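You operate a simulated robot arm through the tools that you are given. There is no shell and no other tool. Be economical: measure what you need, move in short steps, check, and stop when the job is done.

You run a simulated robot arm. Do the job below in one go: nothing can be reset, and whatever is moved stays where it is left.

TASK
Put things in order on the grey bench top. At the end: the silver steel cup stands where the yellow pad stood; the white pad stands on top of the white folded liner; the yellow pad stands on top of the black book; the blue tin stands where the silver steel cup stood; whatever was shut is shut again. Leave all else as you found it, and nothing knocked over.

The check looks at the end state, three seconds after you hand in, the way a careful person would. Anything else that was tipped, shoved, dropped, spilled or broken makes it a failure.

THE ROBOT
A 6-joint arm with a two-finger gripper, fixed in place. Base frame: the origin is at the foot of the arm, x ahead of it, y to its left, z up; the work surface is at about z = 0. Readings come in mm, rad, newtons and seconds.
With the tool pointing down near the work surface it reaches from about 180 to 480 mm from the base axis. Its first joint turns from -1.152 to 1.152 rad. Payload 1.76 kg.
The tool frame sits at the grasp point between the pads (the TCP): z along the fingers, y along the line on which they close. The tips reach 29 mm beyond it. Largest opening 82 mm; the body of the gripper starts 58 mm behind the TCP.
Orientation is told as [roll, pitch, yaw] about the base's x, y, z axes, in that order, counted from this pose: with the fingers straight down and closing along the base's y, the tool's x points along the base's -x, its y along +y and its z along -z.

THE INTERFACE
- The arm moves only by the tool apply_moves. Its argument "plan" is a list of rows, each a list of 2 entries, a list of its own where there are three numbers: the shift along the tool's x, y, z in mm, then the turn, a rotation vector about the tool's x, y, z in rad. In form: [[[x, y, z], [wx, wy, wz]], ...]. A call has 1 to 8 rows; each row shifts and turns the commanded pose from where the row before left it, along the tool's axes as they then stand. "gripper" is the gripper command, from -1 (shut) to 1 (fully open), values between in proportion, set as the call begins (left out, the last holds). Rows are played at 5 a second. More than 50 mm and 0.15 rad between two rows, or a gripper value outside its range, and nothing of the call is played. Where a pose cannot be reached the arm comes as near as it can. A force on the tool above 40 N (or 10 N above the force at the start of the call, whichever is more), or a blocked arm, ends the call early, and 0.2 s more pass. The fingers move at their own pace and stop on an object; they squeeze with about 26 N. The grip force told is the motor's: it shows also when the fingers shut on nothing. Time passes only in rows, and 0.2 s behind the last, so rows that do not move let the fingers close. The reply holds the time, the measured pose of the TCP, the force on the tool along the base axes, the opening and the grip force, in the units named above and with some noise, with the torque about the TCP (base axes, N m) and any sound that the robot's microphone picked up.
- Cameras (640 x 400 px; columns grow to the right, rows downward): "scene" is fixed at [54.5, 337.2, 425.9]; the picture's right is [-0.74, -0.67, 0.00], its down [-0.43, 0.48, -0.77] and it looks along [0.51, -0.57, -0.64] (base axes); focal length 214 px, centre (320, 200). "wrist" rides on the gripper at [79, 4, -89] in the tool frame; the picture's right is [-0.05, 1.00, 0.00], its down [-0.71, -0.04, -0.71] and it looks along [-0.71, -0.04, 0.71] (tool axes); focal length 256 px, centre (320, 200). There is no depth. A picture from a camera that has moved, and an enlarged one, comes with that camera's place and axes in the base frame and with its lens. The place of the scene camera against the robot may be out by one fixed shift of up to 12 mm in any direction.
- snapshot(camera): a new picture of that camera. It takes no simulated time.
- close_up(camera, box): a new picture of the part [left, top, right, bottom] of that camera's present view, enlarged. It takes no simulated time.
- hand_in(): hands the job in; it is judged then, once.

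Work in short steps. Places have to be worked out from the pictures, the camera data and where the tool is seen: move nearer, look again, correct. Check each grasp and each placing, and mend what went wrong. You have 120 turns and 68 pictures in all, those below and enlarged ones among them. Open the gripper and draw the arm clear of the work before you hand the job in, unless the task says otherwise; then end with one line.

The tools are called after "Emit:" as name(argument=value, ...) on one line, values as JSON. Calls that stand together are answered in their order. apply_moves: Moves the arm, as the interface text tells. Its arguments: {"type":"object","properties":{"plan":{"type":"array"},"gripper":{"type":"number"}},"required":["plan"]} The other tools are called the same way: snapshot (camera) takes a picture; close_up (camera, box) takes an enlarged picture of a part of a camera's view; hand_in () hands the job in.

At the start:

```text
t: 0.0
eef_pos: [258.6, -139.4, 302.5]
tcp_rot: [0.0, -0.001, 0.0]
force: [1.0, -0.5, 0.0]
moment: [0.01, -0.01, -0.02]
finger_gap: 82.2
grip_force: 0.0
```

scene: 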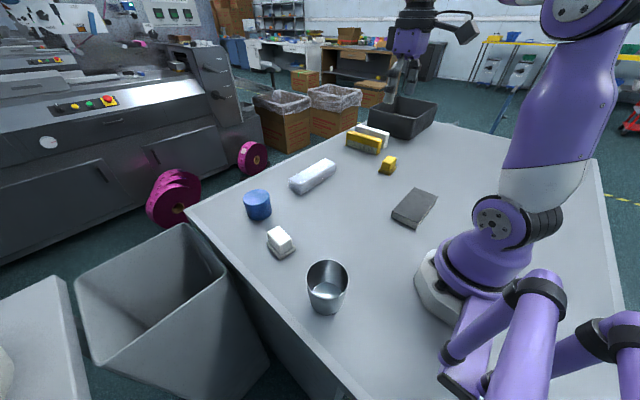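
wrist: 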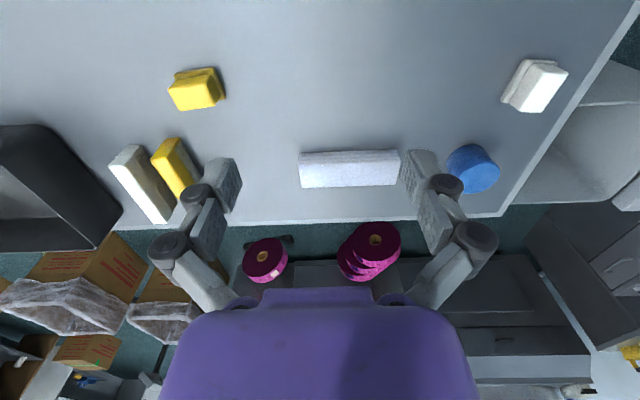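

I start with close-ups to identify the objects.

Emit:
close_up(camera="scene", box=[330, 90, 450, 165])

Emit:
close_up(camera="scene", box=[230, 150, 450, 320])

Emit:
close_up(camera="wrist", box=[0, 40, 320, 240])

Emit:
close_up(camera="wrist", box=[280, 40, 600, 240])

```text
5.33 times, centred on (390, 128) of scene
camera zoom: at [54.5, 337.2, 425.9], right [-0.74, -0.67, 0.0], down [-0.43, 0.48, -0.77], along [0.51, -0.57, -0.64], focal length 1144 px, centre (-53, 587)
```

zoom: 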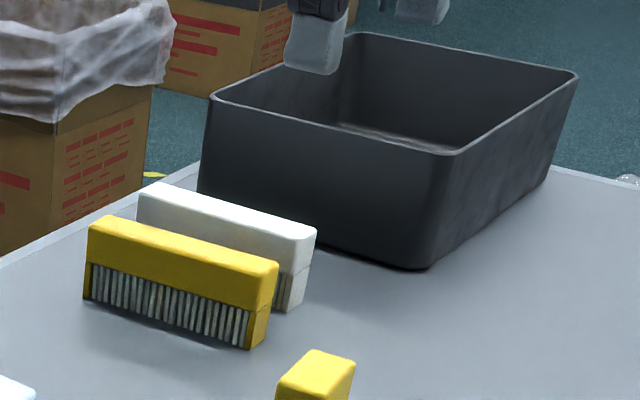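

```text
2.35 times, centred on (340, 235) of scene
camera zoom: at [54.5, 337.2, 425.9], right [-0.74, -0.67, 0.0], down [-0.43, 0.48, -0.77], along [0.51, -0.57, -0.64], focal length 505 px, centre (273, 118)
```

zoom: 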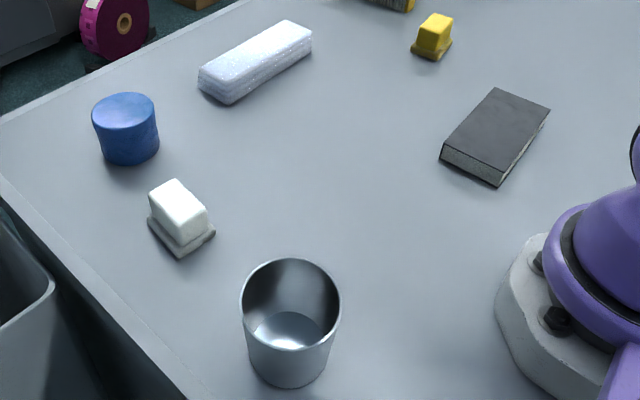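

```text
2.00 times, centred on (160, 140) of wrist
camera zoom: at [179.0, -135.3, 392.6], right [0.05, 1.0, 0.0], down [0.7, -0.04, 0.71], along [0.71, -0.04, -0.71], focal length 512 px, centre (640, 320)
```

zoom: 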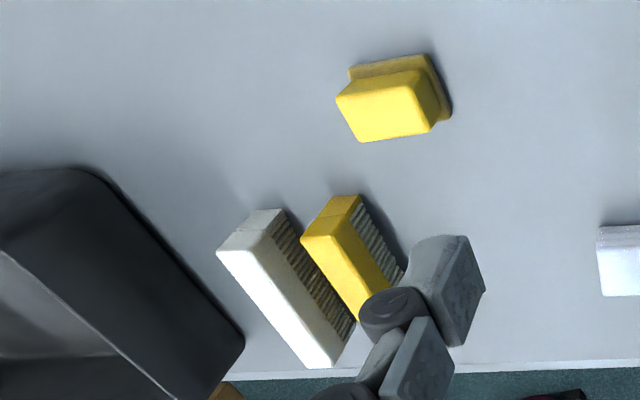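

```text
2.00 times, centred on (440, 140) of wrist
camera zoom: at [179.0, -135.3, 392.6], right [0.05, 1.0, 0.0], down [0.7, -0.04, 0.71], along [0.71, -0.04, -0.71], focal length 512 px, centre (80, 320)
```

zoom: 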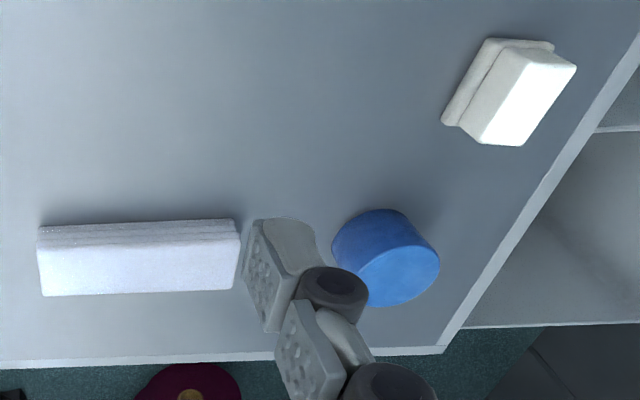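

The pads are the small flanged blocks; the two long things by the tray are brushes, which I will leave alone. I estimate the yellow pad at about (318,-320), so I move nearer to measure it.

Emit:
apply_moves(plan=[[[-4, -32, 28], [0, 0, 0]], [[-4, -32, 28], [0, 0, 0]], [[-4, -32, 28], [0, 0, 0]], [[-4, -32, 28], [0, 0, 0]], [[-4, -32, 28], [0, 0, 0]], [[0, 0, 0], [0, 0, 0]]], gripper=1)

Emit:
snapshot(camera="wrist")

```text
t: 1.4
eef_pos: [278.7, -301.1, 162.3]
tcp_rot: [0.0, -0.003, 0.001]
force: [-1.0, -0.3, -0.2]
moment: [-0.01, 0.0, 0.0]
finger_gap: 81.9
grip_force: 0.0
```

```text
61 pictures are left
camera wrist: at [198.6, -295.5, 252.6], right [0.05, 1.0, 0.0], down [0.7, -0.04, 0.71], along [0.71, -0.04, -0.71], focal length 256 px, centre (320, 200)
```

wrist: 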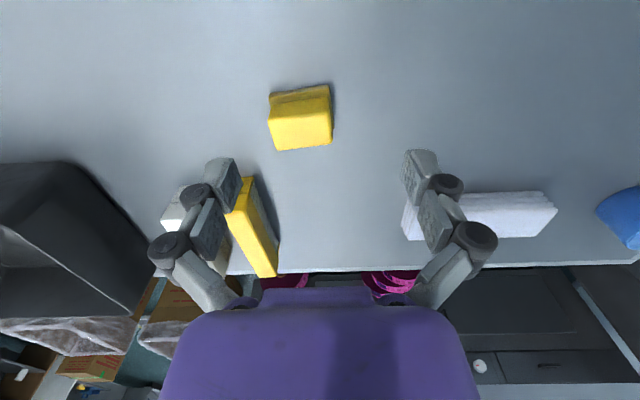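

The yellow pad is well in view; I enlarge it to get its outline and yaw.

Emit:
close_up(camera="wrist", box=[240, 60, 368, 164])

```text
3.85 times, centred on (304, 112) of wrist
camera zoom: at [198.6, -295.5, 252.6], right [0.05, 1.0, 0.0], down [0.7, -0.04, 0.71], along [0.71, -0.04, -0.71], focal length 985 px, centre (382, 538)
```

zoom: 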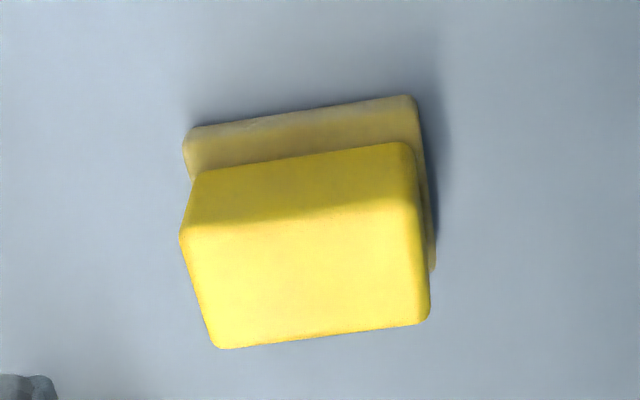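

The yellow pad's base is centred at about (319,-320), 57 by 47 mm, yaw about +0.09, top near z=42. I move above it with the fingers closing along y, then descend in part.

Emit:
apply_moves(plan=[[[-20, -9.5, 20], [0, 0, 0]], [[-20.3, -9.5, 20], [0, 0, 0]], [[0, 0, 20], [0, 0, -0.09]], [[0, 0, 20], [0, 0, 0]], [[0, 0, 0], [0, 0, 0]]])

Emit:
snapshot(camera="wrist")

```text
t: 2.6
eef_pos: [317.8, -319.8, 85.7]
tcp_rot: [0.002, 0.0, 0.09]
force: [0.3, 1.1, -0.5]
moment: [0.01, -0.04, 0.03]
finger_gap: 81.9
grip_force: 0.1
```

```text
59 pictures are left
camera wrist: at [237.8, -322.8, 174.3], right [-0.04, 1.0, 0.0], down [0.71, 0.03, 0.71], along [0.71, 0.03, -0.71], focal length 256 px, centre (320, 200)
```

wrist: 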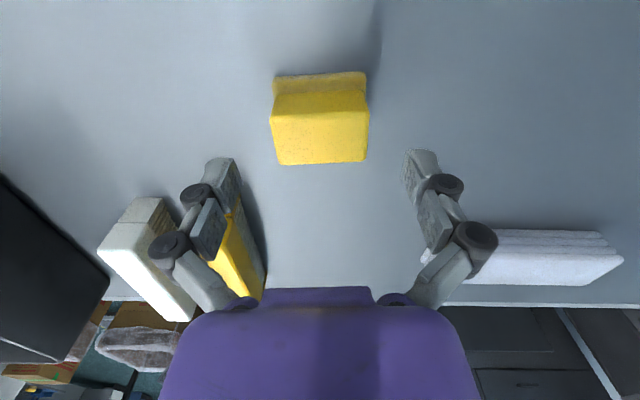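

Pad is centred between the fingers. Descend to z≈42, then close.

Emit:
apply_moves(plan=[[[-1, 0, 22], [0, 0, 0]], [[0, 0, 21], [0, 0, 0]], [[0, 0, 0], [0, 0, 0]]])

Emit:
apply_moves(plan=[[[0, 0, 0], [0, 0, 0]], [[0, 0, 0], [0, 0, 0]], [[0, 0, 0], [0, 0, 0]]], gripper=-1)

```text
t: 3.4
eef_pos: [320.1, -319.7, 39.7]
tcp_rot: [0.001, 0.0, 0.091]
force: [-0.1, 0.7, -0.2]
moment: [0.05, 0.02, -0.01]
finger_gap: 82.1
grip_force: 0.0
```

```text
t: 4.2
eef_pos: [320.1, -318.8, 40.5]
tcp_rot: [0.0, -0.004, 0.092]
force: [2.5, 0.3, 7.9]
moment: [0.1, -0.17, -0.01]
finger_gap: 55.2
grip_force: 26.3
```

Gripped at a 55 mm gap. Lift and check.

Emit:
apply_moves(plan=[[[0, 0, -20], [0, 0, 0]], [[0, 0, -40], [0, 0, 0]], [[0, 0, -40], [0, 0, 0]], [[0, 0, -20], [0, 0, 0]], [[0, 0, 0], [0, 0, 0]]])

Emit:
snapshot(camera="wrist")

Emit:
close_up(camera="scene", box=[330, 100, 490, 260])

```text
t: 5.4
eef_pos: [320.9, -319.0, 161.5]
tcp_rot: [0.0, -0.003, 0.09]
force: [0.3, 0.9, -0.2]
moment: [-0.03, -0.02, 0.01]
finger_gap: 55.2
grip_force: 26.3
```

```text
58 pictures are left
camera wrist: at [240.9, -322.4, 250.2], right [-0.04, 1.0, 0.0], down [0.71, 0.03, 0.71], along [0.71, 0.03, -0.71], focal length 256 px, centre (320, 200)
```

wrist: 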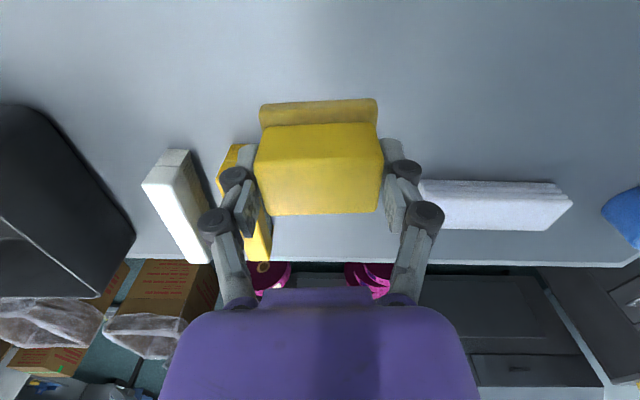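

```text
2.50 times, centred on (410, 180) of scene
camera zoom: at [54.5, 337.2, 425.9], right [-0.74, -0.67, 0.0], down [-0.43, 0.48, -0.77], along [0.51, -0.57, -0.64], focal length 536 px, centre (95, 250)
```

zoom: 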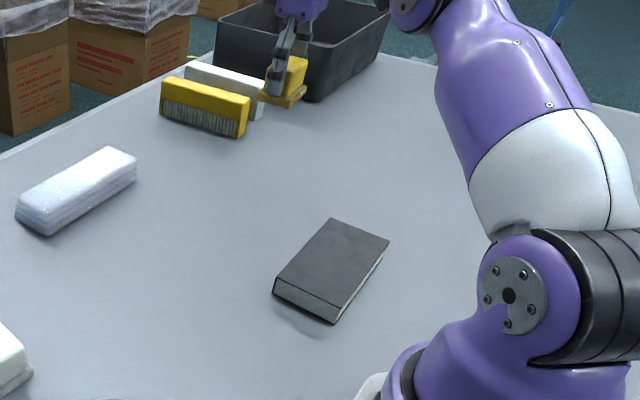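

The pad is held level. The book's top appears roughly (128–198, -277…-125), aligned with the axes. I carry the pad above it at height and check with the wrist camera.

Emit:
apply_moves(plan=[[[0, 0, -10], [0, 0, 0.09]], [[31.6, 23.8, -8], [0, 0, 0]], [[31.6, 23.8, -8], [0, 0, 0]], [[31.6, 23.8, -8], [0, 0, 0]], [[31.6, 23.8, -8], [0, 0, 0]], [[31.6, 23.8, -8], [0, 0, 0]], [[0, 0, 0], [0, 0, 0]]])

Emit:
snapshot(camera="wrist")

```text
t: 7.0
eef_pos: [162.8, -198.5, 208.5]
tcp_rot: [0.0, -0.002, 0.001]
force: [0.6, 0.0, 0.1]
moment: [0.01, 0.02, -0.02]
finger_gap: 55.1
grip_force: 26.2
```

```text
56 pictures are left
camera wrist: at [83.0, -194.5, 298.7], right [0.05, 1.0, 0.0], down [0.7, -0.04, 0.71], along [0.71, -0.04, -0.71], focal length 256 px, centre (320, 200)
```

wrist: 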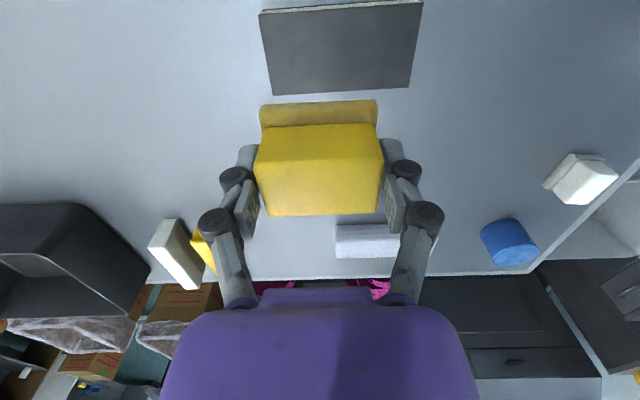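

The wrist view puts the book at centre (162,-180), 72 by 146 mm. I shift over it and descend to just above the top.

Emit:
apply_moves(plan=[[[0.5, 18.5, 20], [0, 0, 0]], [[0, 0, 40], [0, 0, 0]], [[0, 0, 40], [0, 0, 0]], [[0, 0, 33], [0, 0, 0]], [[0, 0, 0], [0, 0, 0]]])

Emit:
close_up(camera="scene", box=[360, 150, 480, 240])

```text
t: 8.2
eef_pos: [164.1, -181.6, 77.8]
tcp_rot: [-0.001, -0.002, 0.001]
force: [-0.4, 0.3, -0.3]
moment: [0.01, -0.04, 0.0]
finger_gap: 55.1
grip_force: 26.1
```

```text
4.44 times, centred on (420, 195) of scene
camera zoom: at [54.5, 337.2, 425.9], right [-0.74, -0.67, 0.0], down [-0.43, 0.48, -0.77], along [0.51, -0.57, -0.64], focal length 953 px, centre (-124, 222)
```

zoom: 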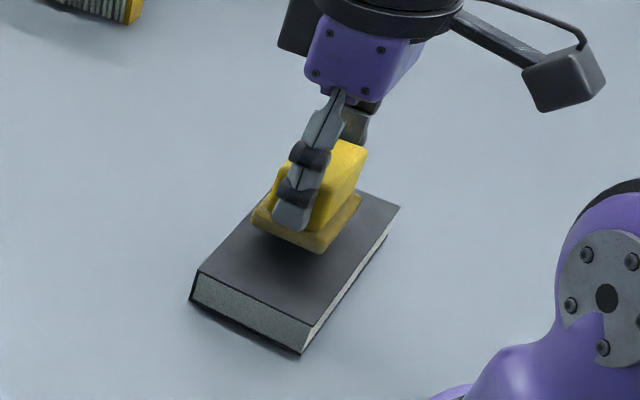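

Roughly 10 mm of gap remains, so I lower in small steps watching the force.

Emit:
apply_moves(plan=[[[0, 0, 4], [0, 0, 0]], [[0, 0, 3], [0, 0, 0]], [[0, 0, 2], [0, 0, 0]], [[0, 0, 0], [0, 0, 0]]])

```text
t: 9.2
eef_pos: [162.1, -181.2, 67.1]
tcp_rot: [0.001, -0.004, 0.0]
force: [-0.3, -0.1, -0.8]
moment: [0.02, -0.01, 0.0]
finger_gap: 55.3
grip_force: 25.6
```

Emit:
apply_moves(plan=[[[0, 0, 2], [0, 0, 0]], [[0, 0, 0], [0, 0, 0]]])

Emit:
close_up(camera="scene", box=[370, 170, 450, 230])

```text
t: 9.8
eef_pos: [162.3, -181.4, 66.0]
tcp_rot: [0.0, -0.001, 0.0]
force: [0.2, -0.3, -1.2]
moment: [0.0, -0.02, 0.03]
finger_gap: 55.0
grip_force: 26.1
```

```text
6.67 times, centred on (410, 200) of scene
camera zoom: at [54.5, 337.2, 425.9], right [-0.74, -0.67, 0.0], down [-0.43, 0.48, -0.77], along [0.51, -0.57, -0.64], focal length 1430 px, centre (-280, 200)
```

zoom: 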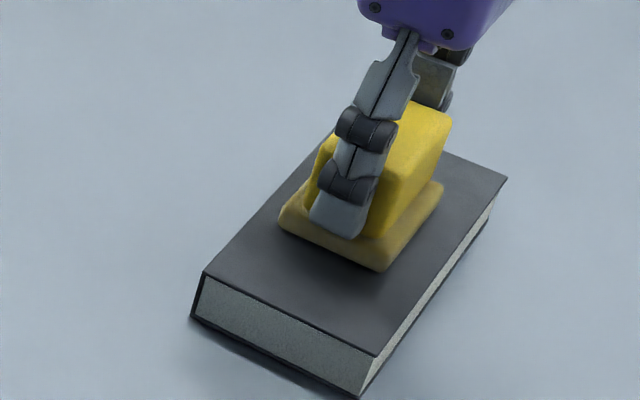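

No contact force yet, so I go a little lower.

Emit:
apply_moves(plan=[[[0, 0, 1.5], [0, 0, 0]], [[0, 0, 0], [0, 0, 0]]])

Emit:
apply_moves(plan=[[[0, 0, 1.5], [0, 0, 0]], [[0, 0, 0], [0, 0, 0]]])

```text
t: 10.4
eef_pos: [162.7, -181.8, 65.1]
tcp_rot: [0.0, -0.003, -0.002]
force: [-1.3, -2.9, 15.9]
moment: [-0.07, -0.04, -0.01]
finger_gap: 55.4
grip_force: 25.4
```

```text
t: 11.0
eef_pos: [162.6, -181.6, 63.0]
tcp_rot: [0.0, -0.003, 0.001]
force: [3.9, -3.0, 17.4]
moment: [-0.11, -0.1, 0.01]
finger_gap: 55.0
grip_force: 26.5
```

Contact has been made with 16–17 N upward. I release and rise.

Emit:
apply_moves(plan=[[[0, 0, 0], [0, 0, 0]], [[0, 0, 0], [0, 0, 0]], [[0, 0, -15], [0, 0, 0]], [[0, 0, -45], [0, 0, 0]], [[0, 0, -45], [0, 0, 0]], [[0, 0, -40], [0, 0, 0]], [[0, 0, 0], [0, 0, 0]]], gripper=1)

Emit:
snapshot(camera="wrist")

Emit:
close_up(camera="scene", box=[370, 170, 450, 230])

```text
t: 12.6
eef_pos: [159.0, -181.1, 206.6]
tcp_rot: [-0.002, -0.002, 0.0]
force: [0.7, -0.1, 0.5]
moment: [-0.01, 0.02, -0.03]
finger_gap: 82.2
grip_force: 0.0
```

```text
53 pictures are left
camera wrist: at [79.5, -176.1, 295.4], right [0.05, 1.0, 0.0], down [0.7, -0.04, 0.71], along [0.71, -0.04, -0.71], focal length 256 px, centre (320, 200)
```

wrist: 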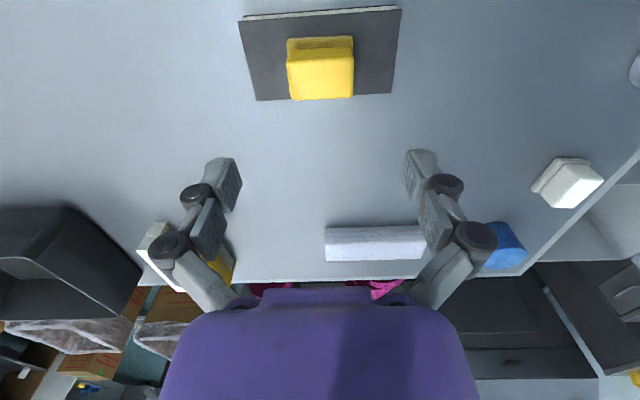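

```text
6.67 times, centred on (410, 200) of scene
camera zoom: at [54.5, 337.2, 425.9], right [-0.74, -0.67, 0.0], down [-0.43, 0.48, -0.77], along [0.51, -0.57, -0.64], focal length 1430 px, centre (-280, 200)
```

zoom: 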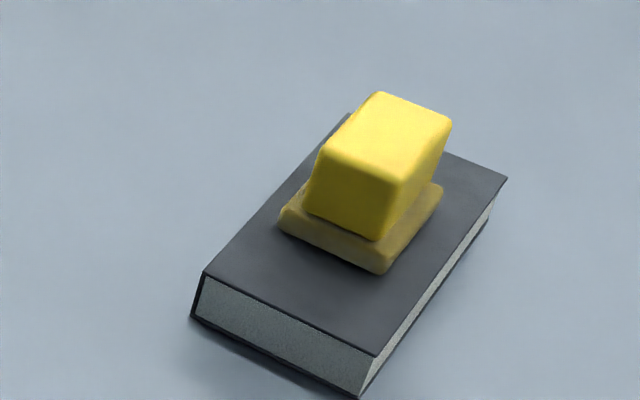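

The yellow pad stands on the book. Next is the cup, near (172,192); I move in an arc in front of the base to view it.

Emit:
apply_moves(plan=[[[-29, 38, -5], [0, 0, 0]], [[-29, 38, -5], [0, 0, 0]], [[-29, 38, -5], [0, 0, 0]], [[0, 48, 0], [0, 0, 0]], [[0, 48, 0], [0, 0, 0]], [[25, 40, 0], [0, 0, 0]], [[28, 40, 0], [0, 0, 0]], [[30, 39, 0], [0, 0, 0]]])

Emit:
snapshot(camera="wrist")

```text
t: 14.4
eef_pos: [163.0, 148.8, 225.6]
tcp_rot: [0.001, -0.002, 0.0]
force: [1.0, -0.5, 0.4]
moment: [0.03, 0.03, -0.02]
finger_gap: 82.3
grip_force: 0.1
```

```text
51 pictures are left
camera wrist: at [83.3, 153.3, 315.1], right [0.05, 1.0, 0.0], down [0.7, -0.04, 0.71], along [0.71, -0.04, -0.71], focal length 256 px, centre (320, 200)
```

wrist: 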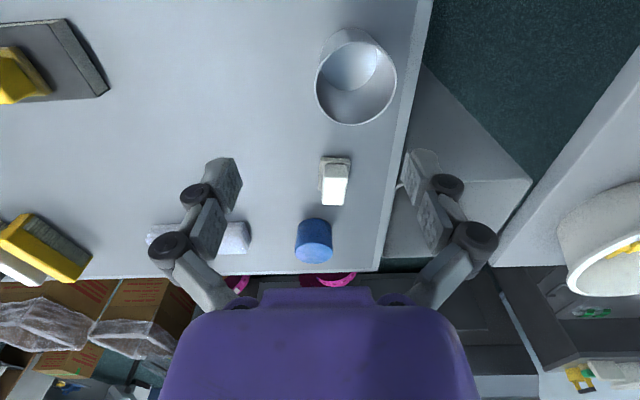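

Emit:
close_up(camera="wrist", box=[290, 10, 430, 130])

Emit:
close_up(camera="scene", box=[280, 240, 380, 320])

```text
3.33 times, centred on (360, 70) of wrist
camera zoom: at [83.3, 153.3, 315.1], right [0.05, 1.0, 0.0], down [0.7, -0.04, 0.71], along [0.71, -0.04, -0.71], focal length 853 px, centre (187, 633)
```

zoom: 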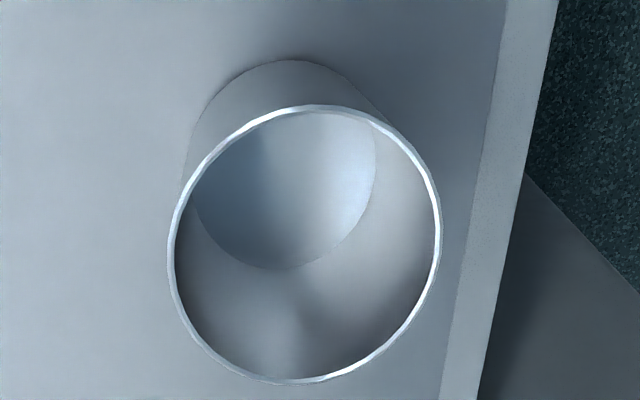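

```text
5.00 times, centred on (330, 280) of scene
camera zoom: at [54.5, 337.1, 425.9], right [-0.74, -0.67, 0.0], down [-0.43, 0.48, -0.77], along [0.51, -0.57, -0.64], focal length 1072 px, centre (270, -200)
```

zoom: 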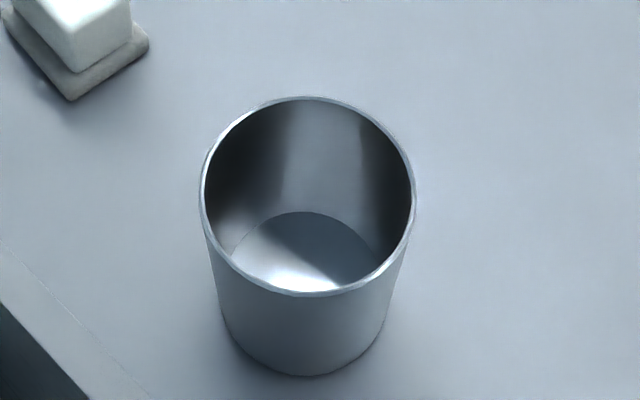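

The cup is empty; its base is centred at about (181,182.5), rim about 75 mm across, height about 72. I move directly above with the tips about 25 mm over the rim to check the centring.

Emit:
apply_moves(plan=[[[-18, 34, 10], [0, 0, 0]], [[0, 0, 45], [0, 0, 0]], [[0, 0, 41], [0, 0, 0]], [[0, 0, 0], [0, 0, 0]]])

Emit:
snapshot(camera="wrist")

Emit:
close_up(camera="scene", box=[270, 200, 390, 320])

```text
t: 15.4
eef_pos: [181.7, 182.6, 130.4]
tcp_rot: [0.0, -0.001, 0.001]
force: [0.2, 0.0, 0.5]
moment: [0.01, 0.03, 0.01]
finger_gap: 82.1
grip_force: 0.1
```

```text
48 pictures are left
camera wrist: at [101.2, 187.8, 219.4], right [0.05, 1.0, 0.0], down [0.7, -0.04, 0.71], along [0.71, -0.04, -0.71], focal length 256 px, centre (320, 200)
```

wrist: 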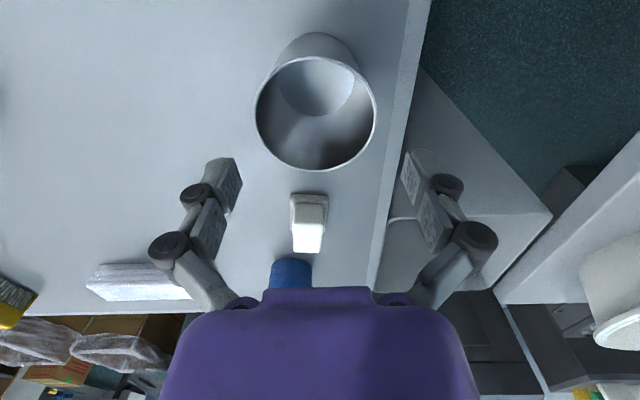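

```text
3.33 times, centred on (330, 260) of scene
camera zoom: at [54.5, 337.2, 425.9], right [-0.74, -0.67, 0.0], down [-0.43, 0.48, -0.77], along [0.51, -0.57, -0.64], focal length 715 px, centre (287, 0)
```

zoom: 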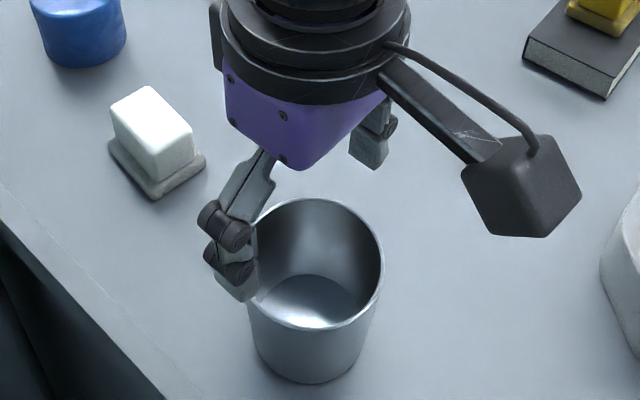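

The rim centre reads about (181,181.4). I shift y by -1.2 and descend to tips just over the rim for a final check.

Emit:
apply_moves(plan=[[[0.5, -1.2, 0], [0, 0, 0]], [[0, 0, 23], [0, 0, 0]], [[0, 0, 0], [0, 0, 0]]])

Emit:
close_up(camera="wrist", box=[190, 40, 446, 200])

Emit:
close_up(camera="scene", box=[270, 220, 370, 300])

```text
t: 16.2
eef_pos: [184.9, 181.2, 104.2]
tcp_rot: [-0.001, -0.002, 0.0]
force: [0.4, -0.9, -0.9]
moment: [-0.01, 0.02, 0.0]
finger_gap: 82.1
grip_force: 0.0
```

```text
2.50 times, centred on (318, 120) of wrist
camera zoom: at [103.6, 186.0, 194.4], right [0.05, 1.0, 0.0], down [0.7, -0.04, 0.71], along [0.71, -0.04, -0.71], focal length 640 px, centre (325, 400)
```

zoom: 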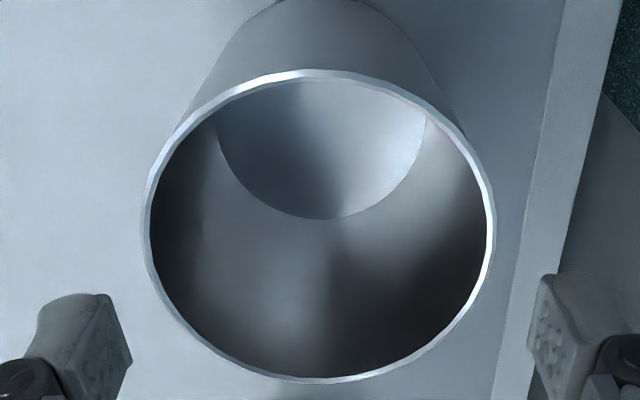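

```text
5.00 times, centred on (320, 260) of scene
camera zoom: at [54.5, 337.2, 425.9], right [-0.74, -0.67, 0.0], down [-0.43, 0.48, -0.77], along [0.51, -0.57, -0.64], focal length 1072 px, centre (320, -100)
```

zoom: 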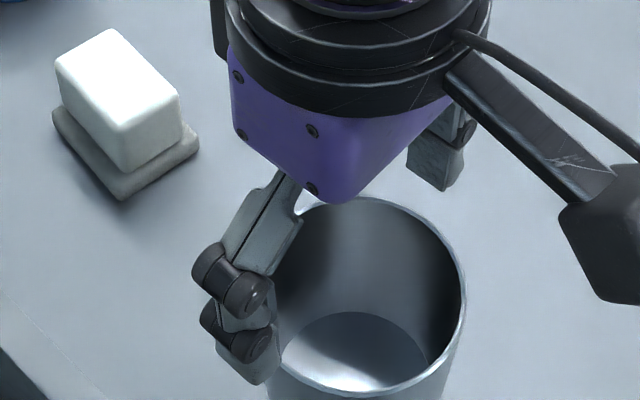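

The fingers straddle the rim within about 1 mm. I apply a small correction and descend gently past the rim.

Emit:
apply_moves(plan=[[[2.5, -0.6, 0], [0, 0, 0]], [[0, 0, 5], [0, 0, 0]], [[0, 0, 5], [0, 0, 0]], [[0, 0, 5], [0, 0, 0]], [[0, 0, 0], [0, 0, 0]]])

Emit:
snapshot(camera="wrist")

```text
t: 17.4
eef_pos: [182.8, 180.0, 88.5]
tcp_rot: [0.0, -0.004, 0.001]
force: [0.9, 0.4, 0.1]
moment: [0.0, 0.02, 0.01]
finger_gap: 82.2
grip_force: 0.1
```

```text
44 pictures are left
camera wrist: at [101.9, 185.2, 178.3], right [0.05, 1.0, 0.0], down [0.7, -0.04, 0.71], along [0.71, -0.04, -0.71], focal length 256 px, centre (320, 200)
```

wrist: 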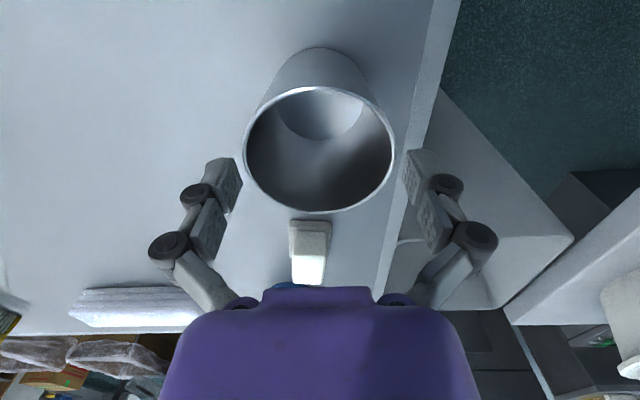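

Tips are below the rim with no force. Continue down to TCP z≈48.

Emit:
apply_moves(plan=[[[0, 0.3, 8], [0, 0, 0]], [[0, 0, 8], [0, 0, 0]], [[0, 0, 8], [0, 0, 0]], [[0, 0, 8], [0, 0, 0]], [[0, 0, 8], [0, 0, 0]], [[0, 0, 0], [0, 0, 0]]])

Emit:
apply_moves(plan=[[[0, 0, 0], [0, 0, 0]], [[0, 0, 0], [0, 0, 0]], [[0, 0, 0], [0, 0, 0]]], gripper=-1)

```text
t: 18.8
eef_pos: [181.3, 180.8, 49.3]
tcp_rot: [-0.001, -0.002, -0.001]
force: [0.0, 0.3, -1.0]
moment: [0.0, 0.01, 0.01]
finger_gap: 81.9
grip_force: 0.0
```

```text
t: 19.6
eef_pos: [181.0, 181.3, 49.1]
tcp_rot: [0.002, -0.002, 0.0]
force: [-0.3, -0.4, 11.2]
moment: [0.0, 0.01, 0.04]
finger_gap: 72.6
grip_force: 26.2
```

Cup gripped at 72.6 mm. Lift and look.

Emit:
apply_moves(plan=[[[0, 0, -15], [0, 0, 0]], [[0, 0, -30], [0, 0, 0]], [[0, 0, -35], [0, 0, 0]], [[0, 0, -35], [0, 0, 0]], [[0, 0, 0], [0, 0, 0]]])

Emit:
close_up(camera="scene", box=[240, 160, 400, 320])

```text
t: 20.8
eef_pos: [184.1, 181.0, 163.2]
tcp_rot: [0.001, -0.002, 0.0]
force: [-0.2, -0.1, -1.8]
moment: [-0.01, 0.02, 0.0]
finger_gap: 72.4
grip_force: 25.4
```

```text
2.50 times, centred on (320, 240) of scene
camera zoom: at [54.5, 337.2, 425.9], right [-0.74, -0.67, 0.0], down [-0.43, 0.48, -0.77], along [0.51, -0.57, -0.64], focal length 536 px, centre (320, 100)
```

zoom: 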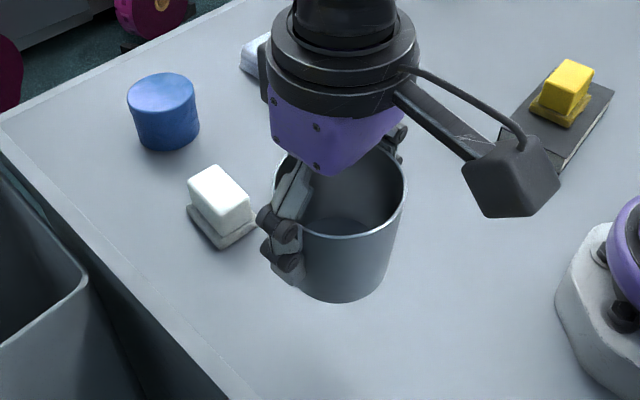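

Cup is lifted and level. I carry it in an arc towards (319,-320).

Emit:
apply_moves(plan=[[[-16, -45, 0], [0, 0, 0]], [[-16, -45, 0], [0, 0, 0]], [[-16, -45, 0], [0, 0, 0]], [[-16, -45, 0], [0, 0, 0]], [[-14, -46, 0], [0, 0, 0]], [[-14, -46, 0], [0, 0, 0]], [[-14, -46, 0], [0, 0, 0]], [[-10, -46, 0], [0, 0, 0]]])

Emit:
apply_moves(plan=[[[-10, -46, 0], [0, 0, 0]], [[-9, -46, 0], [0, 0, 0]], [[0, -45, 0], [0, 0, 0]], [[0, 0, 0], [0, 0, 0]]])

```text
t: 22.6
eef_pos: [296.6, -181.6, 165.6]
tcp_rot: [0.001, -0.001, 0.003]
force: [0.6, 0.1, -0.1]
moment: [0.0, 0.01, 0.01]
finger_gap: 72.2
grip_force: 26.7
```

```text
t: 23.6
eef_pos: [318.9, -321.2, 162.3]
tcp_rot: [0.003, 0.001, -0.002]
force: [-0.2, 0.2, -0.8]
moment: [-0.03, 0.01, 0.01]
finger_gap: 72.2
grip_force: 25.9
```

Over the spot; descend to about 4 mm above the bench.

Emit:
apply_moves(plan=[[[0, 1.2, 35], [0, 0, 0]], [[0, 0, 35], [0, 0, 0]], [[0, 0, 30], [0, 0, 0]], [[0, 0, 8], [0, 0, 0]], [[0, 0, 0], [0, 0, 0]]])

Emit:
apply_moves(plan=[[[0, 0, 2], [0, 0, 0]], [[0, 0, 1], [0, 0, 0]], [[0, 0, 0], [0, 0, 0]]])

```text
t: 24.8
eef_pos: [317.1, -319.8, 54.9]
tcp_rot: [0.001, -0.002, 0.001]
force: [0.9, 0.2, -1.1]
moment: [-0.01, 0.03, 0.01]
finger_gap: 72.2
grip_force: 26.6
```

```text
t: 25.6
eef_pos: [315.6, -320.0, 52.9]
tcp_rot: [0.0, -0.002, 0.001]
force: [-0.5, -0.3, -0.1]
moment: [0.03, 0.0, 0.01]
finger_gap: 72.2
grip_force: 26.5
```

No contact yet; x reads 316, so I nudge +2 and lower further.

Emit:
apply_moves(plan=[[[-2, 0, 1], [0, 0, 0]], [[0, 0, 1], [0, 0, 0]], [[0, 0, 0], [0, 0, 0]]])

Emit:
apply_moves(plan=[[[0, 0, 1.5], [0, 0, 0]], [[0, 0, 0], [0, 0, 0]]])

```text
t: 26.4
eef_pos: [317.7, -319.6, 51.7]
tcp_rot: [0.0, -0.003, 0.0]
force: [0.2, 0.3, 0.1]
moment: [0.01, -0.02, 0.03]
finger_gap: 72.0
grip_force: 26.4
```

```text
t: 27.0
eef_pos: [317.2, -318.3, 49.8]
tcp_rot: [0.0, 0.0, 0.0]
force: [-1.1, 0.5, -0.9]
moment: [0.05, 0.01, -0.01]
finger_gap: 72.1
grip_force: 26.2
```

Emit:
apply_moves(plan=[[[0, 0, 1], [0, 0, 0]], [[0, 0, 0], [0, 0, 0]]])

Emit:
apply_moves(plan=[[[0, 0, 1], [0, 0, 0]], [[0, 0, 0], [0, 0, 0]]])

```text
t: 27.6
eef_pos: [318.3, -320.1, 48.9]
tcp_rot: [0.0, -0.004, 0.001]
force: [-1.9, 2.2, 9.2]
moment: [0.1, -0.03, 0.1]
finger_gap: 72.3
grip_force: 25.5
```

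```text
t: 28.2
eef_pos: [317.7, -319.4, 47.4]
tcp_rot: [-0.001, -0.003, -0.002]
force: [1.6, -4.3, 10.9]
moment: [0.01, -0.05, 0.03]
finger_gap: 72.4
grip_force: 25.5
```

The cup touches the bench with about 10 N. I open and rise straight up.

Emit:
apply_moves(plan=[[[0, 0, 0], [0, 0, 0]], [[0, 0, 0], [0, 0, 0]], [[0, 0, -8], [0, 0, 0]], [[0, 0, -12], [0, 0, 0]], [[0, 0, -20], [0, 0, 0]], [[0, 0, -40], [0, 0, 0]], [[0, 0, -40], [0, 0, 0]]], gripper=1)

Emit:
snapshot(camera="wrist")

Emit:
snapshot(camera="scene")

```text
t: 29.8
eef_pos: [316.2, -319.4, 167.9]
tcp_rot: [0.002, -0.002, -0.001]
force: [-0.4, -0.1, 1.3]
moment: [0.01, -0.02, 0.0]
finger_gap: 81.9
grip_force: 0.1
```

```text
42 pictures are left
camera wrist: at [236.3, -315.7, 257.9], right [0.05, 1.0, 0.0], down [0.7, -0.04, 0.71], along [0.71, -0.04, -0.71], focal length 256 px, centre (320, 200)
```

wrist: 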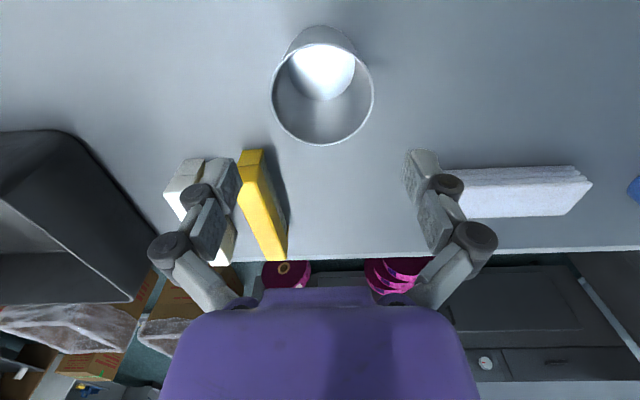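

```text
41 pictures are left
```

scene: 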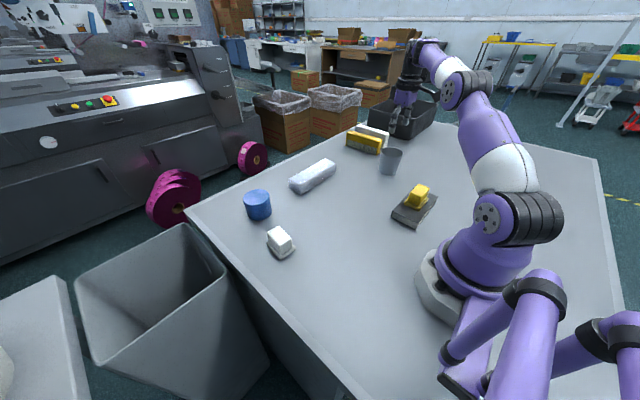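

The cup stands in place. Next I move to look at the liner, tin and white pad from nearer.

Emit:
apply_moves(plan=[[[-9, 43, 0], [0, 0, 0]], [[-9, 43, 0], [0, 0, 0]], [[-9, 43, 0], [0, 0, 0]], [[-9, 43, 0], [0, 0, 0]], [[-9, 43, 0], [0, 0, 0]], [[-9, 43, 0], [0, 0, 0]], [[0, 0, 0], [0, 0, 0]]])

Emit:
snapshot(camera="wrist")

```text
t: 31.4
eef_pos: [370.7, -63.4, 166.4]
tcp_rot: [0.001, -0.003, 0.002]
force: [-0.7, -0.1, 0.7]
moment: [0.0, 0.04, 0.0]
finger_gap: 81.9
grip_force: 0.1
```

```text
40 pictures are left
camera wrist: at [291.4, -59.3, 255.7], right [0.05, 1.0, 0.0], down [0.7, -0.04, 0.71], along [0.71, -0.04, -0.71], focal length 256 px, centre (320, 200)
```

wrist: 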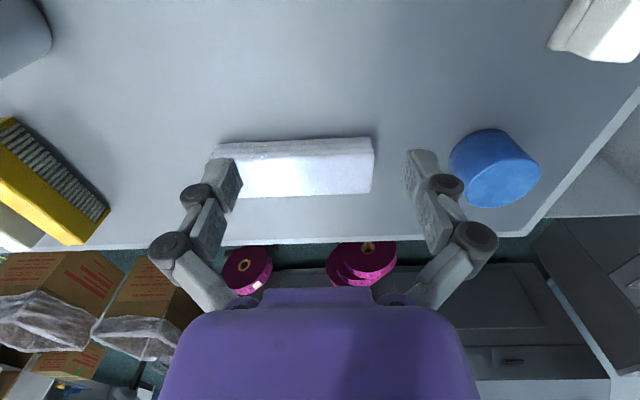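

Emit:
close_up(camera="wrist", box=[200, 110, 400, 230])

Emit:
close_up(camera="wrist", box=[430, 100, 570, 220])

Emit:
close_up(camera="scene", box=[270, 145, 350, 205])

```text
3.20 times, centred on (300, 170) of wrist
camera zoom: at [291.4, -59.3, 255.7], right [0.05, 1.0, 0.0], down [0.7, -0.04, 0.71], along [0.71, -0.04, -0.71], focal length 819 px, centre (384, 296)
```

zoom: 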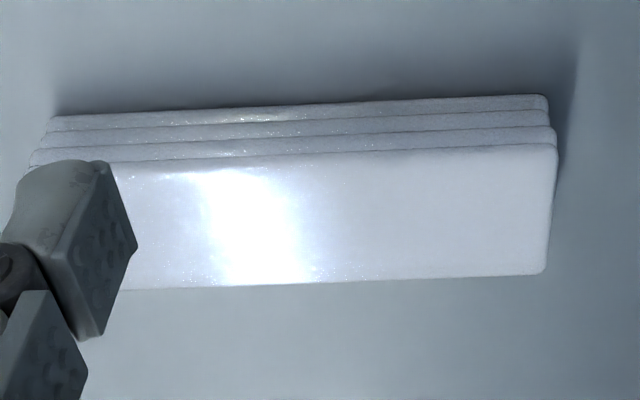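

```text
3.33 times, centred on (500, 160) of wrist
camera zoom: at [291.4, -59.3, 255.7], right [0.05, 1.0, 0.0], down [0.7, -0.04, 0.71], along [0.71, -0.04, -0.71], focal length 853 px, centre (-280, 333)
```

zoom: 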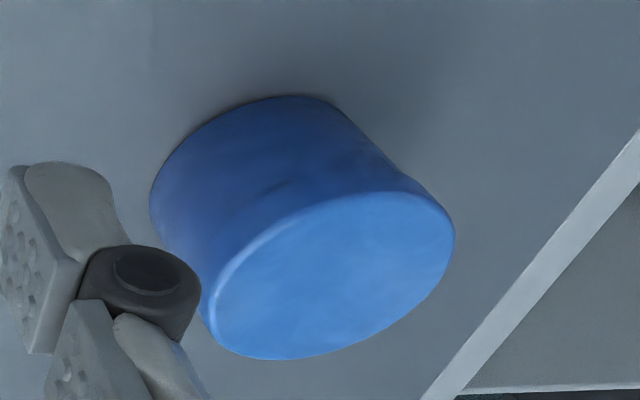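

```text
6.67 times, centred on (310, 175) of scene
camera zoom: at [54.5, 337.2, 425.9], right [-0.74, -0.67, 0.0], down [-0.43, 0.48, -0.77], along [0.51, -0.57, -0.64], focal length 1430 px, centre (387, 367)
```

zoom: 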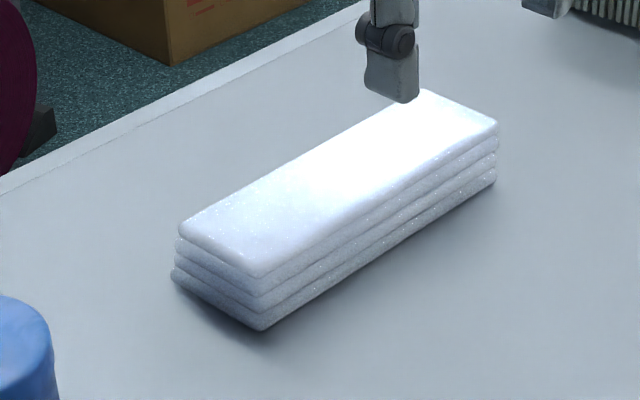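

Liner: x 447–504, y -181…-12, about 34 mm high. Tin: centre about (484,126), diameter about 71, height about 50; it will need an outward tilt for reach. Now I look at the white pad.

Emit:
apply_moves(plan=[[[14, 41, 0], [0, 0, 0]], [[14, 41, 0], [0, 0, 0]], [[14, 41, 0], [0, 0, 0]], [[14, 41, 0], [0, 0, 0]], [[14, 41, 0], [0, 0, 0]], [[0, 0, 0], [0, 0, 0]]])

Emit:
close_up(camera="wrist", box=[200, 30, 440, 180])

```text
t: 32.8
eef_pos: [303.4, 144.0, 169.5]
tcp_rot: [-0.001, -0.002, 0.0]
force: [0.1, -0.4, 0.0]
moment: [-0.03, 0.02, 0.01]
finger_gap: 81.8
grip_force: 0.1
```

```text
2.67 times, centred on (320, 105) of wrist
camera zoom: at [223.0, 148.6, 258.1], right [0.05, 1.0, 0.0], down [0.7, -0.04, 0.71], along [0.71, -0.04, -0.71], focal length 683 px, centre (320, 453)
```

zoom: 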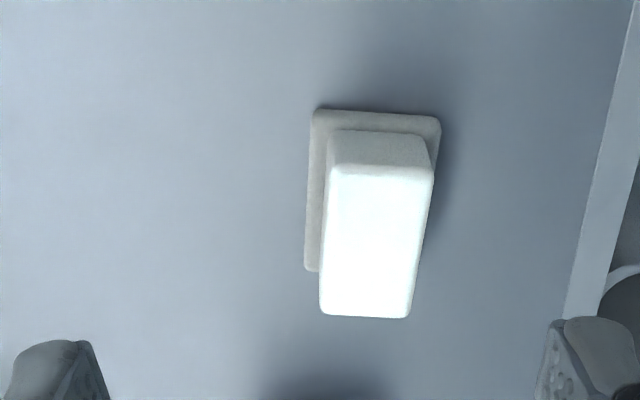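

White pad: centre (341,160), about 61 by 45 mm, long axis along x with yaw ≈ -0.11. I move above it and descend to the grasp height.

Emit:
apply_moves(plan=[[[-37, 16.5, 20], [0, 0, 0]], [[0, 0, 20], [0, 0, 0.11]], [[0, 0, 30], [0, 0, 0]], [[0, 0, 20], [0, 0, 0]], [[0, 0, 0], [0, 0, 0]]])

Emit:
snapshot(camera="wrist")

```text
t: 34.0
eef_pos: [342.7, 160.4, 78.9]
tcp_rot: [0.0, -0.001, -0.109]
force: [0.1, -0.6, 0.1]
moment: [0.01, 0.02, 0.02]
finger_gap: 82.2
grip_force: 0.0
```

```text
35 pictures are left
camera wrist: at [262.3, 173.9, 167.0], right [0.16, 0.99, 0.0], down [0.7, -0.12, 0.71], along [0.7, -0.11, -0.71], focal length 256 px, centre (320, 200)
```

wrist: 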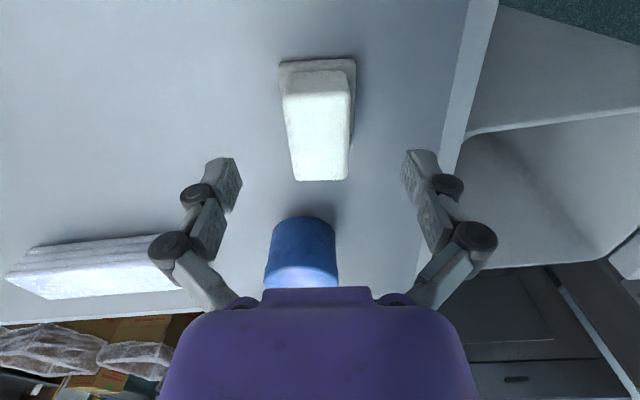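

Centred. Descend and close.

Emit:
apply_moves(plan=[[[0, 0, 20], [0, 0, 0]], [[0, 0, 18], [0, 0, 0]], [[0, 0, 0], [0, 0, 0]]])

Emit:
apply_moves(plan=[[[0, 0, 0], [0, 0, 0]], [[0, 0, 0], [0, 0, 0]], [[0, 0, 0], [0, 0, 0]]], gripper=-1)

Emit:
apply_moves(plan=[[[0, 0, -15], [0, 0, 0]], [[0, 0, -40], [0, 0, 0]], [[0, 0, -40], [0, 0, 0]], [[0, 0, -35], [0, 0, 0]], [[0, 0, 0], [0, 0, 0]]])

```text
t: 34.8
eef_pos: [340.3, 159.3, 38.3]
tcp_rot: [0.0, -0.001, -0.109]
force: [-0.4, -0.2, 0.1]
moment: [-0.02, -0.01, 0.0]
finger_gap: 81.9
grip_force: 0.0
```

```text
t: 35.6
eef_pos: [340.8, 160.4, 39.9]
tcp_rot: [0.001, -0.003, -0.111]
force: [1.3, -1.7, 16.5]
moment: [-0.1, 0.02, -0.04]
finger_gap: 33.3
grip_force: 26.0
```

```text
t: 36.8
eef_pos: [334.5, 158.2, 170.7]
tcp_rot: [-0.001, -0.001, -0.11]
force: [-0.8, -0.9, -1.0]
moment: [-0.02, 0.04, -0.02]
finger_gap: 33.3
grip_force: 26.1
```

White pad held (33 mm). I turn the tool to yaw -π/2 so its long side will lie along the liner.

Emit:
apply_moves(plan=[[[0, 0, 0], [0, 0, 0.146]], [[0, 0, 0], [0, 0, 0.146]], [[0, 0, 0], [0, 0, 0.146]], [[0, 0, 0], [0, 0, 0.146]], [[0, 0, 0], [0, 0, 0.146]], [[0, 0, 0], [0, 0, 0.146]], [[0, 0, 0], [0, 0, 0.146]], [[0, 0, 0], [0, 0, 0.146]]])

Emit:
apply_moves(plan=[[[0, 0, 0], [0, 0, 0.146]], [[0, 0, 0], [0, 0, 0.146]], [[0, 0, 0], [0, 0, 0]]])

```text
t: 38.6
eef_pos: [339.0, 159.6, 169.4]
tcp_rot: [0.002, 0.001, -1.282]
force: [-0.1, 1.3, -1.0]
moment: [-0.01, -0.02, -0.01]
finger_gap: 32.9
grip_force: 26.3
```

```text
t: 39.4
eef_pos: [339.2, 160.1, 168.7]
tcp_rot: [0.001, -0.001, -1.573]
force: [0.3, -0.3, 0.1]
moment: [-0.01, -0.01, -0.04]
finger_gap: 33.0
grip_force: 25.8
```

Turn reached. Now I move over the liner towards (475,-58).

Emit:
apply_moves(plan=[[[-36, 21, 0], [0, 0, 0]], [[-36, 21, 0], [0, 0, 0]], [[-36, 21, 5], [0, 0, 0]], [[-36, 21, 5], [0, 0, 0]], [[-36, 21, 10], [0, 0, 0]], [[-36, 21, 10], [0, 0, 0]], [[0, 10, 10], [0, 0, 0]], [[0, 0, 0], [0, 0, 0]]])

Emit:
snapshot(camera="wrist")

Emit:
close_up(camera="scene", box=[250, 110, 370, 210])

```text
t: 41.2
eef_pos: [462.9, -62.2, 128.4]
tcp_rot: [0.002, 0.0, -1.572]
force: [-0.6, 0.3, -0.9]
moment: [-0.02, 0.02, 0.01]
finger_gap: 33.0
grip_force: 25.9
out of reach, approached as far as the arm can: row 6, 7
```

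```text
34 pictures are left
camera wrist: at [467.3, 16.8, 217.7], right [1.0, -0.05, 0.0], down [-0.04, -0.71, 0.71], along [-0.04, -0.71, -0.71], focal length 256 px, centre (320, 200)
```

wrist: 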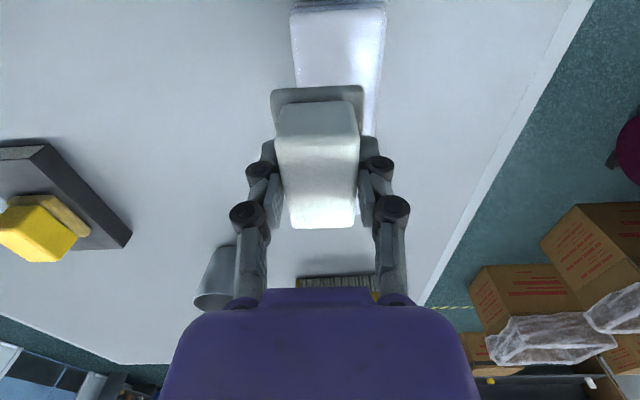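

```text
4.00 times, centred on (310, 160) of scene
camera zoom: at [54.5, 337.2, 425.9], right [-0.74, -0.67, 0.0], down [-0.43, 0.48, -0.77], along [0.51, -0.57, -0.64], focal length 858 px, centre (360, 360)
```

zoom: 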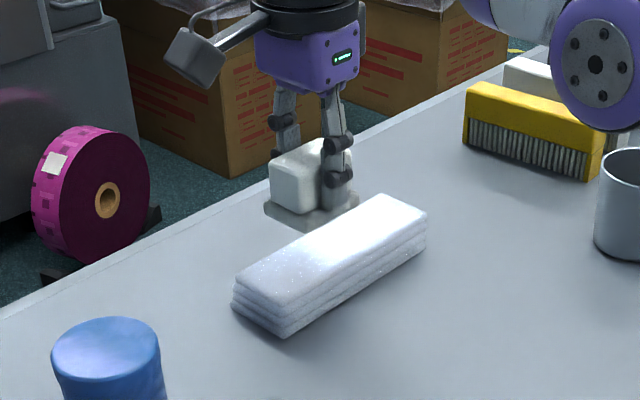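

At z=128 the reach is limited to about x=463. Reach grows lower down, so I lower to about z≈95 and check the position.

Emit:
apply_moves(plan=[[[8, 0, 15], [0, 0, 0]], [[0, 0, 15], [0, 0, 0]], [[0, 0, 0], [0, 0, 0]]])

```text
t: 42.0
eef_pos: [462.1, -53.5, 98.0]
tcp_rot: [0.002, -0.001, -1.57]
force: [-0.2, 0.2, -0.1]
moment: [0.03, 0.0, -0.03]
finger_gap: 33.0
grip_force: 26.5
```

The pose follows again. Shift x +11 at this height.

Emit:
apply_moves(plan=[[[0, 6, 0], [0, 0, 0]], [[0, 6, 0], [0, 0, 0]], [[0, 0, 0], [0, 0, 0]]])

```text
t: 42.8
eef_pos: [472.9, -53.2, 97.0]
tcp_rot: [0.003, 0.0, -1.568]
force: [-0.1, 0.1, -0.4]
moment: [-0.02, -0.01, -0.01]
finger_gap: 32.9
grip_force: 26.3
out of reach, approached as far as the arm can: row 2
```

Reached 473. Lower another 12 mm, then +2 in x, and look.

Emit:
apply_moves(plan=[[[0, 0, 6], [0, 0, 0]], [[0, 0, 6], [0, 0, 0]], [[0, 2, 0], [0, 0, 0]], [[0, 0, 0], [0, 0, 0]]])

Emit:
close_up(camera="wrist", box=[200, 0, 440, 150])

Emit:
close_up(camera="scene", box=[270, 130, 350, 200])

```text
t: 43.8
eef_pos: [475.1, -51.8, 84.7]
tcp_rot: [0.002, 0.0, -1.571]
force: [-0.6, -0.1, -1.2]
moment: [0.02, 0.0, -0.03]
finger_gap: 33.2
grip_force: 26.7
```

```text
2.67 times, centred on (320, 75) of wrist
camera zoom: at [477.7, 27.8, 174.4], right [1.0, -0.05, 0.0], down [-0.04, -0.71, 0.71], along [-0.04, -0.71, -0.71], focal length 683 px, centre (320, 533)
```

zoom: 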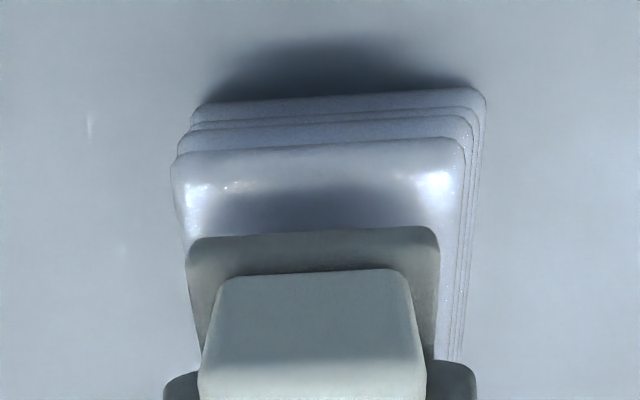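

```text
5.71 times, centred on (310, 165) of scene
camera zoom: at [54.5, 337.2, 425.9], right [-0.74, -0.67, 0.0], down [-0.43, 0.48, -0.77], along [0.51, -0.57, -0.64], focal length 1226 px, centre (377, 400)
```

zoom: 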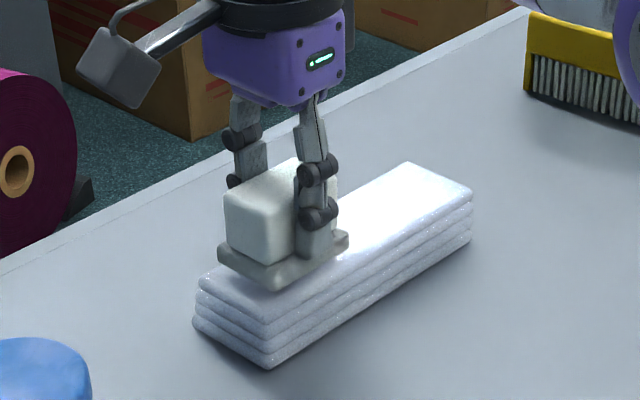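

Well centred over the liner. Lower in small steps until contact.

Emit:
apply_moves(plan=[[[0, 1, 4], [0, 0, 0]], [[0, 0, 2], [0, 0, 0]], [[0, 0, 1], [0, 0, 0]], [[0, 0, 0], [0, 0, 0]]])

Emit:
apply_moves(plan=[[[0, 0, 1.5], [0, 0, 0]], [[0, 0, 0], [0, 0, 0]]])

```text
t: 44.8
eef_pos: [475.5, -51.6, 79.3]
tcp_rot: [0.007, 0.0, -1.571]
force: [-1.6, 2.5, 28.0]
moment: [-0.1, 0.13, 0.02]
finger_gap: 33.3
grip_force: 25.8
```

```text
t: 45.3
eef_pos: [475.3, -51.8, 79.6]
tcp_rot: [0.007, 0.0, -1.57]
force: [-1.8, -0.2, 8.8]
moment: [-0.04, 0.19, -0.04]
finger_gap: 33.2
grip_force: 25.6
stopped in row 2: the force on the tool passed its limit at 41 N (the readings are from after the stop); the commanded pose is now the measured one
```

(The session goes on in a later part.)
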